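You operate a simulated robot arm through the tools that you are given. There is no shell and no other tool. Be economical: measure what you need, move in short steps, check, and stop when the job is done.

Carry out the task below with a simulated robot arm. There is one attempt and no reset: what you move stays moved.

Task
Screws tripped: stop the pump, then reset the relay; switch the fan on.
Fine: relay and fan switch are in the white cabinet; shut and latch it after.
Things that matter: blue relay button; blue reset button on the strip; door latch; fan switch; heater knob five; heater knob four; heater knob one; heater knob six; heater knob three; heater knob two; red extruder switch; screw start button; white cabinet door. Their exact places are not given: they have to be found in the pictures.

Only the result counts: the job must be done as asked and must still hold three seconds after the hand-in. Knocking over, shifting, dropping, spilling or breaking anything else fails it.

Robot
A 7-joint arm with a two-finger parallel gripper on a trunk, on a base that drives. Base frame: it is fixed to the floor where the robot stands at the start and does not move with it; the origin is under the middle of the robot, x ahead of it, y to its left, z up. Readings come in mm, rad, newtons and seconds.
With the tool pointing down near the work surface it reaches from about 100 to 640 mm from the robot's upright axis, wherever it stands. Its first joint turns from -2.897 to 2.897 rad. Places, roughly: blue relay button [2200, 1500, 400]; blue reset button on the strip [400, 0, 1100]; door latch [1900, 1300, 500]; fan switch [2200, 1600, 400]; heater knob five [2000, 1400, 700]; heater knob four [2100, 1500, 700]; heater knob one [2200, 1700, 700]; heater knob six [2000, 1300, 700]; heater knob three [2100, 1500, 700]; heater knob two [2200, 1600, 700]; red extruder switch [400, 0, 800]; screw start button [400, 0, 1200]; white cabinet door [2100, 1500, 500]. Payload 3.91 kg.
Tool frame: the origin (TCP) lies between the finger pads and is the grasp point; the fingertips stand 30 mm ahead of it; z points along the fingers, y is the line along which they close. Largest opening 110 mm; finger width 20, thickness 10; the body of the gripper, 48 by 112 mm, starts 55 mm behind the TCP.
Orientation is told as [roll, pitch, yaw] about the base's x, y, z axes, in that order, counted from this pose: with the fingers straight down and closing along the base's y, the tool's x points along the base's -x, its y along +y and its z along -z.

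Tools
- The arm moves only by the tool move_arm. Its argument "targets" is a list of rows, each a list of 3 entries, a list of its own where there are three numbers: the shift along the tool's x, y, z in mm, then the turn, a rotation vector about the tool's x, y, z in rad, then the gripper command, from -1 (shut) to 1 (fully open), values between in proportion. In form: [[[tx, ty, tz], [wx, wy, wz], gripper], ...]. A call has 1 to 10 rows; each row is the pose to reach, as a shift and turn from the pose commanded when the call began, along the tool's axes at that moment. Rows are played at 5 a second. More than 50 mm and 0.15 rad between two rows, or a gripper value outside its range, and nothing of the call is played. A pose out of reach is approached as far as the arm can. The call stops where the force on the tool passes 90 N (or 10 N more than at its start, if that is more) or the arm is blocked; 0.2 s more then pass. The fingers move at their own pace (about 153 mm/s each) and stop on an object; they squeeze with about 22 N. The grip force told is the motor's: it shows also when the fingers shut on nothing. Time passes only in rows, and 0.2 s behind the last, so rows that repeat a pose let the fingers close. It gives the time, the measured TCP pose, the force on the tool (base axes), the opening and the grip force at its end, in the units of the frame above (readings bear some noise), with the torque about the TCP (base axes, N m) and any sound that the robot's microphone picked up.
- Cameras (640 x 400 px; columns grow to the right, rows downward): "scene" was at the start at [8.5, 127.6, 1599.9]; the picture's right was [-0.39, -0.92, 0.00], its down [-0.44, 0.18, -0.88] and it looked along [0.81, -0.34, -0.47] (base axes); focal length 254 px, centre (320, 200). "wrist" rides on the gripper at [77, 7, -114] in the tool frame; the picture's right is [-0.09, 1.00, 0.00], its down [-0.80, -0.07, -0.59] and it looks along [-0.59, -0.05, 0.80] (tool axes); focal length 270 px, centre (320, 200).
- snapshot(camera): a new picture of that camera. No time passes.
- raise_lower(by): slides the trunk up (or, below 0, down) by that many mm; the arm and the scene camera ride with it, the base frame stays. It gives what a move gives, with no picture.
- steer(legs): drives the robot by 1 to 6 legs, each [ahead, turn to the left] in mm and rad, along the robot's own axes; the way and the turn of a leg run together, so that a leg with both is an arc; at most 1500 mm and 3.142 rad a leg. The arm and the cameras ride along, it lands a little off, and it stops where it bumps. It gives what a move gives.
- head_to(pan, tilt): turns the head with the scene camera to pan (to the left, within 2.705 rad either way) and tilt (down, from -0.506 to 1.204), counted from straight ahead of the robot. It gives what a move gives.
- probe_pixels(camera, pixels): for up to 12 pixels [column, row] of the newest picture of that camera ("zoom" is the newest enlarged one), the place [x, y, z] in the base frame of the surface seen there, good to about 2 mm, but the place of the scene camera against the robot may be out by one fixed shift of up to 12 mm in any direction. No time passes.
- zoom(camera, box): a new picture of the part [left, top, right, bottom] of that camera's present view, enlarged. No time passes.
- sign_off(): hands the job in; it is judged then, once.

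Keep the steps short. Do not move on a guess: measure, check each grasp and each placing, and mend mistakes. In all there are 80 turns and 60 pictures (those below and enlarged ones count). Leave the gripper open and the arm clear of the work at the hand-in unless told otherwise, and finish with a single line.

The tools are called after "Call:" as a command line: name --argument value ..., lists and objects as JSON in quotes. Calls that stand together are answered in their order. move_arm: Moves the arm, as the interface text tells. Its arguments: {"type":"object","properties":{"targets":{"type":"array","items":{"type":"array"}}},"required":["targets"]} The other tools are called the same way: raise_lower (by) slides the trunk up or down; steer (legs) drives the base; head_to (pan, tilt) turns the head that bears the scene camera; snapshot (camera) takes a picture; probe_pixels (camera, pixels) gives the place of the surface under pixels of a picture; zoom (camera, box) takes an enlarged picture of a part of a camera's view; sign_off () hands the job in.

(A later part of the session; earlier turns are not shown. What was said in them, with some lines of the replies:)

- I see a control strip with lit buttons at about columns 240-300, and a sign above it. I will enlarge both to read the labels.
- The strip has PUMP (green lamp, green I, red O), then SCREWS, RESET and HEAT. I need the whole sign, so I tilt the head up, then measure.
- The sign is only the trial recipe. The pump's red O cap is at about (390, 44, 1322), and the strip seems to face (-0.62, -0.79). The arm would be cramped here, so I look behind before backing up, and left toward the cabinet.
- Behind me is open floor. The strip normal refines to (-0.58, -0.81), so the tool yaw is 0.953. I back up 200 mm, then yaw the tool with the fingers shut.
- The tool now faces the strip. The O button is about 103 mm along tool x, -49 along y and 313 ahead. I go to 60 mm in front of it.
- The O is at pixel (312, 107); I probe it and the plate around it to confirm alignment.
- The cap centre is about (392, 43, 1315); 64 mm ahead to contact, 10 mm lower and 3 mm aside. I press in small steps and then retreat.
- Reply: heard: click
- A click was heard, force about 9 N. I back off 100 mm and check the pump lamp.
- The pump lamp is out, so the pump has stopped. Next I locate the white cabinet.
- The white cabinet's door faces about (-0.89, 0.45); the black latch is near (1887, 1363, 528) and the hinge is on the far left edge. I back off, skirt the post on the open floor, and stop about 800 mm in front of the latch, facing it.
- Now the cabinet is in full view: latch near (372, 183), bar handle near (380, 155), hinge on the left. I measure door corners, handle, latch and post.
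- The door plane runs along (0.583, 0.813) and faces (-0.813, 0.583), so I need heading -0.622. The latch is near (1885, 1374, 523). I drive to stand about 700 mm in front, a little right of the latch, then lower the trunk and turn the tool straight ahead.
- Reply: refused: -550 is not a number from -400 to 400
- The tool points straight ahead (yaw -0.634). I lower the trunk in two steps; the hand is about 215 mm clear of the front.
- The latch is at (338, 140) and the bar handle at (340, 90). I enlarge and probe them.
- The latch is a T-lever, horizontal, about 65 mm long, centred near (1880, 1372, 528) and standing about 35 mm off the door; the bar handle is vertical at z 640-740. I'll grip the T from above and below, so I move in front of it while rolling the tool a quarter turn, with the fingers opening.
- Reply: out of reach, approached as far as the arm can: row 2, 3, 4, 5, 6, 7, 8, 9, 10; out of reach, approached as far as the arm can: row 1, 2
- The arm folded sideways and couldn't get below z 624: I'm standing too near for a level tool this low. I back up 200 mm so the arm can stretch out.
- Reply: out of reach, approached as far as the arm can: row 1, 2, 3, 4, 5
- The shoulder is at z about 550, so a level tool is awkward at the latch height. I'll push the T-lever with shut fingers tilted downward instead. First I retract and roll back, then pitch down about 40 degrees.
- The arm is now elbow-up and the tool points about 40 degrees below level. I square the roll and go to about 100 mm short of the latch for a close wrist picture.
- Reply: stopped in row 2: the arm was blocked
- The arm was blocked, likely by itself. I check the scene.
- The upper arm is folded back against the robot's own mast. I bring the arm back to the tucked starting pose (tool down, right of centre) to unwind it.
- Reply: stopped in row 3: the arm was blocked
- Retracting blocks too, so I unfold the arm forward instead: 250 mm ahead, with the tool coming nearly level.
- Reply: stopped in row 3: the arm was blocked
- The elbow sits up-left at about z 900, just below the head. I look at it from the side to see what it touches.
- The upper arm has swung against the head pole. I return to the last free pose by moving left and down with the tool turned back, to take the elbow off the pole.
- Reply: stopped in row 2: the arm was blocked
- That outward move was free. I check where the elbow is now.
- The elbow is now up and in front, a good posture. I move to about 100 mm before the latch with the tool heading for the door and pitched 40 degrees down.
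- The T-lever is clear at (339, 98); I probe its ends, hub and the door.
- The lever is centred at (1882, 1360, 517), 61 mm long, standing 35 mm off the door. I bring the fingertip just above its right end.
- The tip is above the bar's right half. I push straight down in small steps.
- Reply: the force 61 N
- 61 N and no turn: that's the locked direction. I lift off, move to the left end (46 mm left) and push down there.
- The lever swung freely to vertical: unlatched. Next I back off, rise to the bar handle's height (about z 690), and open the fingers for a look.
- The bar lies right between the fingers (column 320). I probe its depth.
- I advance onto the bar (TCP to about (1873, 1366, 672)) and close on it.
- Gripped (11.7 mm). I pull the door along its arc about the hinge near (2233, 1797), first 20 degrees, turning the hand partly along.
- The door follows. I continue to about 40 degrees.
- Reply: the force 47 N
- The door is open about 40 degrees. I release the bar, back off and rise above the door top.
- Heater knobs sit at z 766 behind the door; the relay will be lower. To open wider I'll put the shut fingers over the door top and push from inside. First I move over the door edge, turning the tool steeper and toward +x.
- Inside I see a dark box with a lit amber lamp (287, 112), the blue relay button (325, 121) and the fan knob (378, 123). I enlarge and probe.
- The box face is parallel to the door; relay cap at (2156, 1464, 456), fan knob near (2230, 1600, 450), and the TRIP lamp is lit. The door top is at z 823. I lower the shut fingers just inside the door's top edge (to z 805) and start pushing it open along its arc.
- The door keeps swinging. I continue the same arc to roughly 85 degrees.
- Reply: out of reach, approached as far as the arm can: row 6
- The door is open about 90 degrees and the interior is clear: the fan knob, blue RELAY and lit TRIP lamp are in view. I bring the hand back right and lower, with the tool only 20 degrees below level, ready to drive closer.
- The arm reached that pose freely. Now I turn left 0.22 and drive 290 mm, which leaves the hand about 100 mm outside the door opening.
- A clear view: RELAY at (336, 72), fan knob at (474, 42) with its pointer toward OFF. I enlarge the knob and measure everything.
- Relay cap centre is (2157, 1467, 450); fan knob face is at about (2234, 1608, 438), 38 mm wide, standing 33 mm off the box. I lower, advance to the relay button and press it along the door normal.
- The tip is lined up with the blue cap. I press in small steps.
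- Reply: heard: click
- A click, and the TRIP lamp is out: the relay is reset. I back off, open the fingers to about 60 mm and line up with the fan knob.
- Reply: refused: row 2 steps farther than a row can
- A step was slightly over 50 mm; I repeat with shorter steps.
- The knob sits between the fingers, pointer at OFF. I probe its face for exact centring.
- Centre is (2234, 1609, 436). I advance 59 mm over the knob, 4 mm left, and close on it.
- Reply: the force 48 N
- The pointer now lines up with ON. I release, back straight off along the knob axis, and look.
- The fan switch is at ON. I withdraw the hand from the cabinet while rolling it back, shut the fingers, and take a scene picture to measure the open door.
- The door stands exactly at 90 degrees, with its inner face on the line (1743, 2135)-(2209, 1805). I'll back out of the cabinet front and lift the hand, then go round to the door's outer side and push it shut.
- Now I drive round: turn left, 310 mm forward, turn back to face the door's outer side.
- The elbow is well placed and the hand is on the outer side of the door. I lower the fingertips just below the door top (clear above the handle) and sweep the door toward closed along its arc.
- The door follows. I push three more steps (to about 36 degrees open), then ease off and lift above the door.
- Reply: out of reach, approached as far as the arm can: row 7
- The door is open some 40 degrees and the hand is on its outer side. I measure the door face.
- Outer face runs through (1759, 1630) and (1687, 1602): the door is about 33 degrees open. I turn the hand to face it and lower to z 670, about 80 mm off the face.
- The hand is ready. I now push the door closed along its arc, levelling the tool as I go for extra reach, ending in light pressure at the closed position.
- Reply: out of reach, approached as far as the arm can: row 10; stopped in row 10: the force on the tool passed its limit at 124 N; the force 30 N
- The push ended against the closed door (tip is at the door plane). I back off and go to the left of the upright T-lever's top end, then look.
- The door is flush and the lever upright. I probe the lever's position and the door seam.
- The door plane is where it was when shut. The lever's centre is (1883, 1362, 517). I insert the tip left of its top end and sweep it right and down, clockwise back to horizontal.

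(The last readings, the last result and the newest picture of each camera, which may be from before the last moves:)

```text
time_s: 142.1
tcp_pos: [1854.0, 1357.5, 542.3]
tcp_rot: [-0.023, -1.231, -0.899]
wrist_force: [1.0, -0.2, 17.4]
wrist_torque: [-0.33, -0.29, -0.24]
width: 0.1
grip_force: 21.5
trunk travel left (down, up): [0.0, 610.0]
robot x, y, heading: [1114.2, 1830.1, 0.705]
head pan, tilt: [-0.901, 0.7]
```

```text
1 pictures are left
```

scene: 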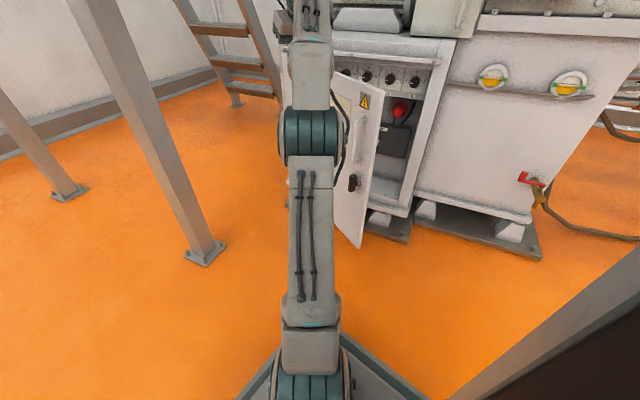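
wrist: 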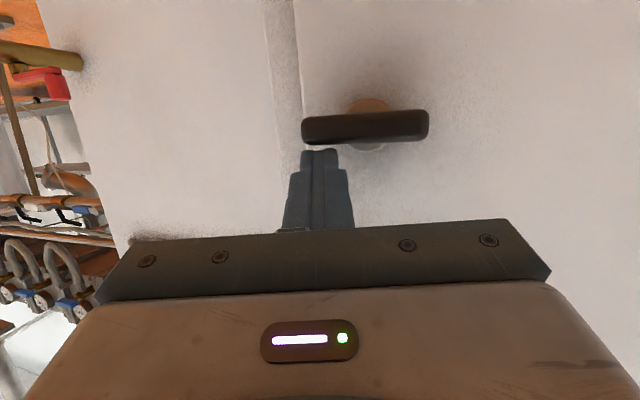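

The lever is horizontal again, and a 17 N push meets its stop. I check that it is level and the door flush.

Call:
probe_pixels --camera "wrist" --pixels '[[308, 130], [365, 127], [422, 124], [420, 180], [450, 80], [340, 60], [320, 40]]'

```text
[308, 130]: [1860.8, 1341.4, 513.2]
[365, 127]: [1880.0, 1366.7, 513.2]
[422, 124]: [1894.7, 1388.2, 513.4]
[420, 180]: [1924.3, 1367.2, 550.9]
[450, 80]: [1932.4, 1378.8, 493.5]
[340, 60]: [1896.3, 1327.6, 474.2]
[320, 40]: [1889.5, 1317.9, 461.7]
```

The lever is level at z 513 and the door sits on its closed plane. I lift off, back away and open the gripper.

Call:
move_arm --targets '[[[-14, 0, -6], [0, 0, 0], -1], [[-5, 0, -40], [0, 0, 0], -1], [[7, 0, -82], [0, 0, 0], -1], [[20, 0, -124], [0, 0, 0], -1], [[32, 0, -165], [0, 0, 0], 1], [[32, 0, -165], [0, 0, 0], 1], [[32, 0, -165], [0, 0, 0], 1]]'

Call:
snapshot --camera "scene"

```text
time_s: 143.7
tcp_pos: [1753.0, 1491.9, 563.7]
tcp_rot: [-0.028, -1.22, -0.9]
wrist_force: [-0.1, 0.0, 0.3]
wrist_torque: [-0.01, 0.01, 0.01]
width: 109.7
grip_force: 0.0
trunk travel left (down, up): [0.0, 610.0]
robot x, y, heading: [1116.6, 1828.4, 0.706]
head pan, tilt: [-0.901, 0.7]
```

```text
0 pictures are left
```

scene: 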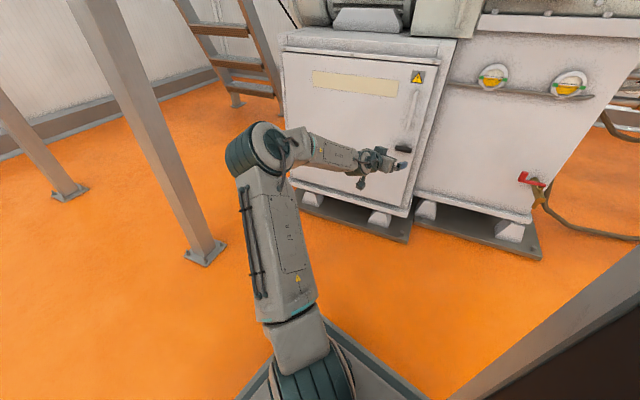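

The door is shut, the lever is horizontal, the hand is clear and the gripper is open. I hand the job in.

Call:
sign_off

```text
The job is handed in.
```

Pump stopped (lamp out), relay reset (TRIP lamp out), fan switch turned to ON, and the white cabinet shut and latched; job handed in.
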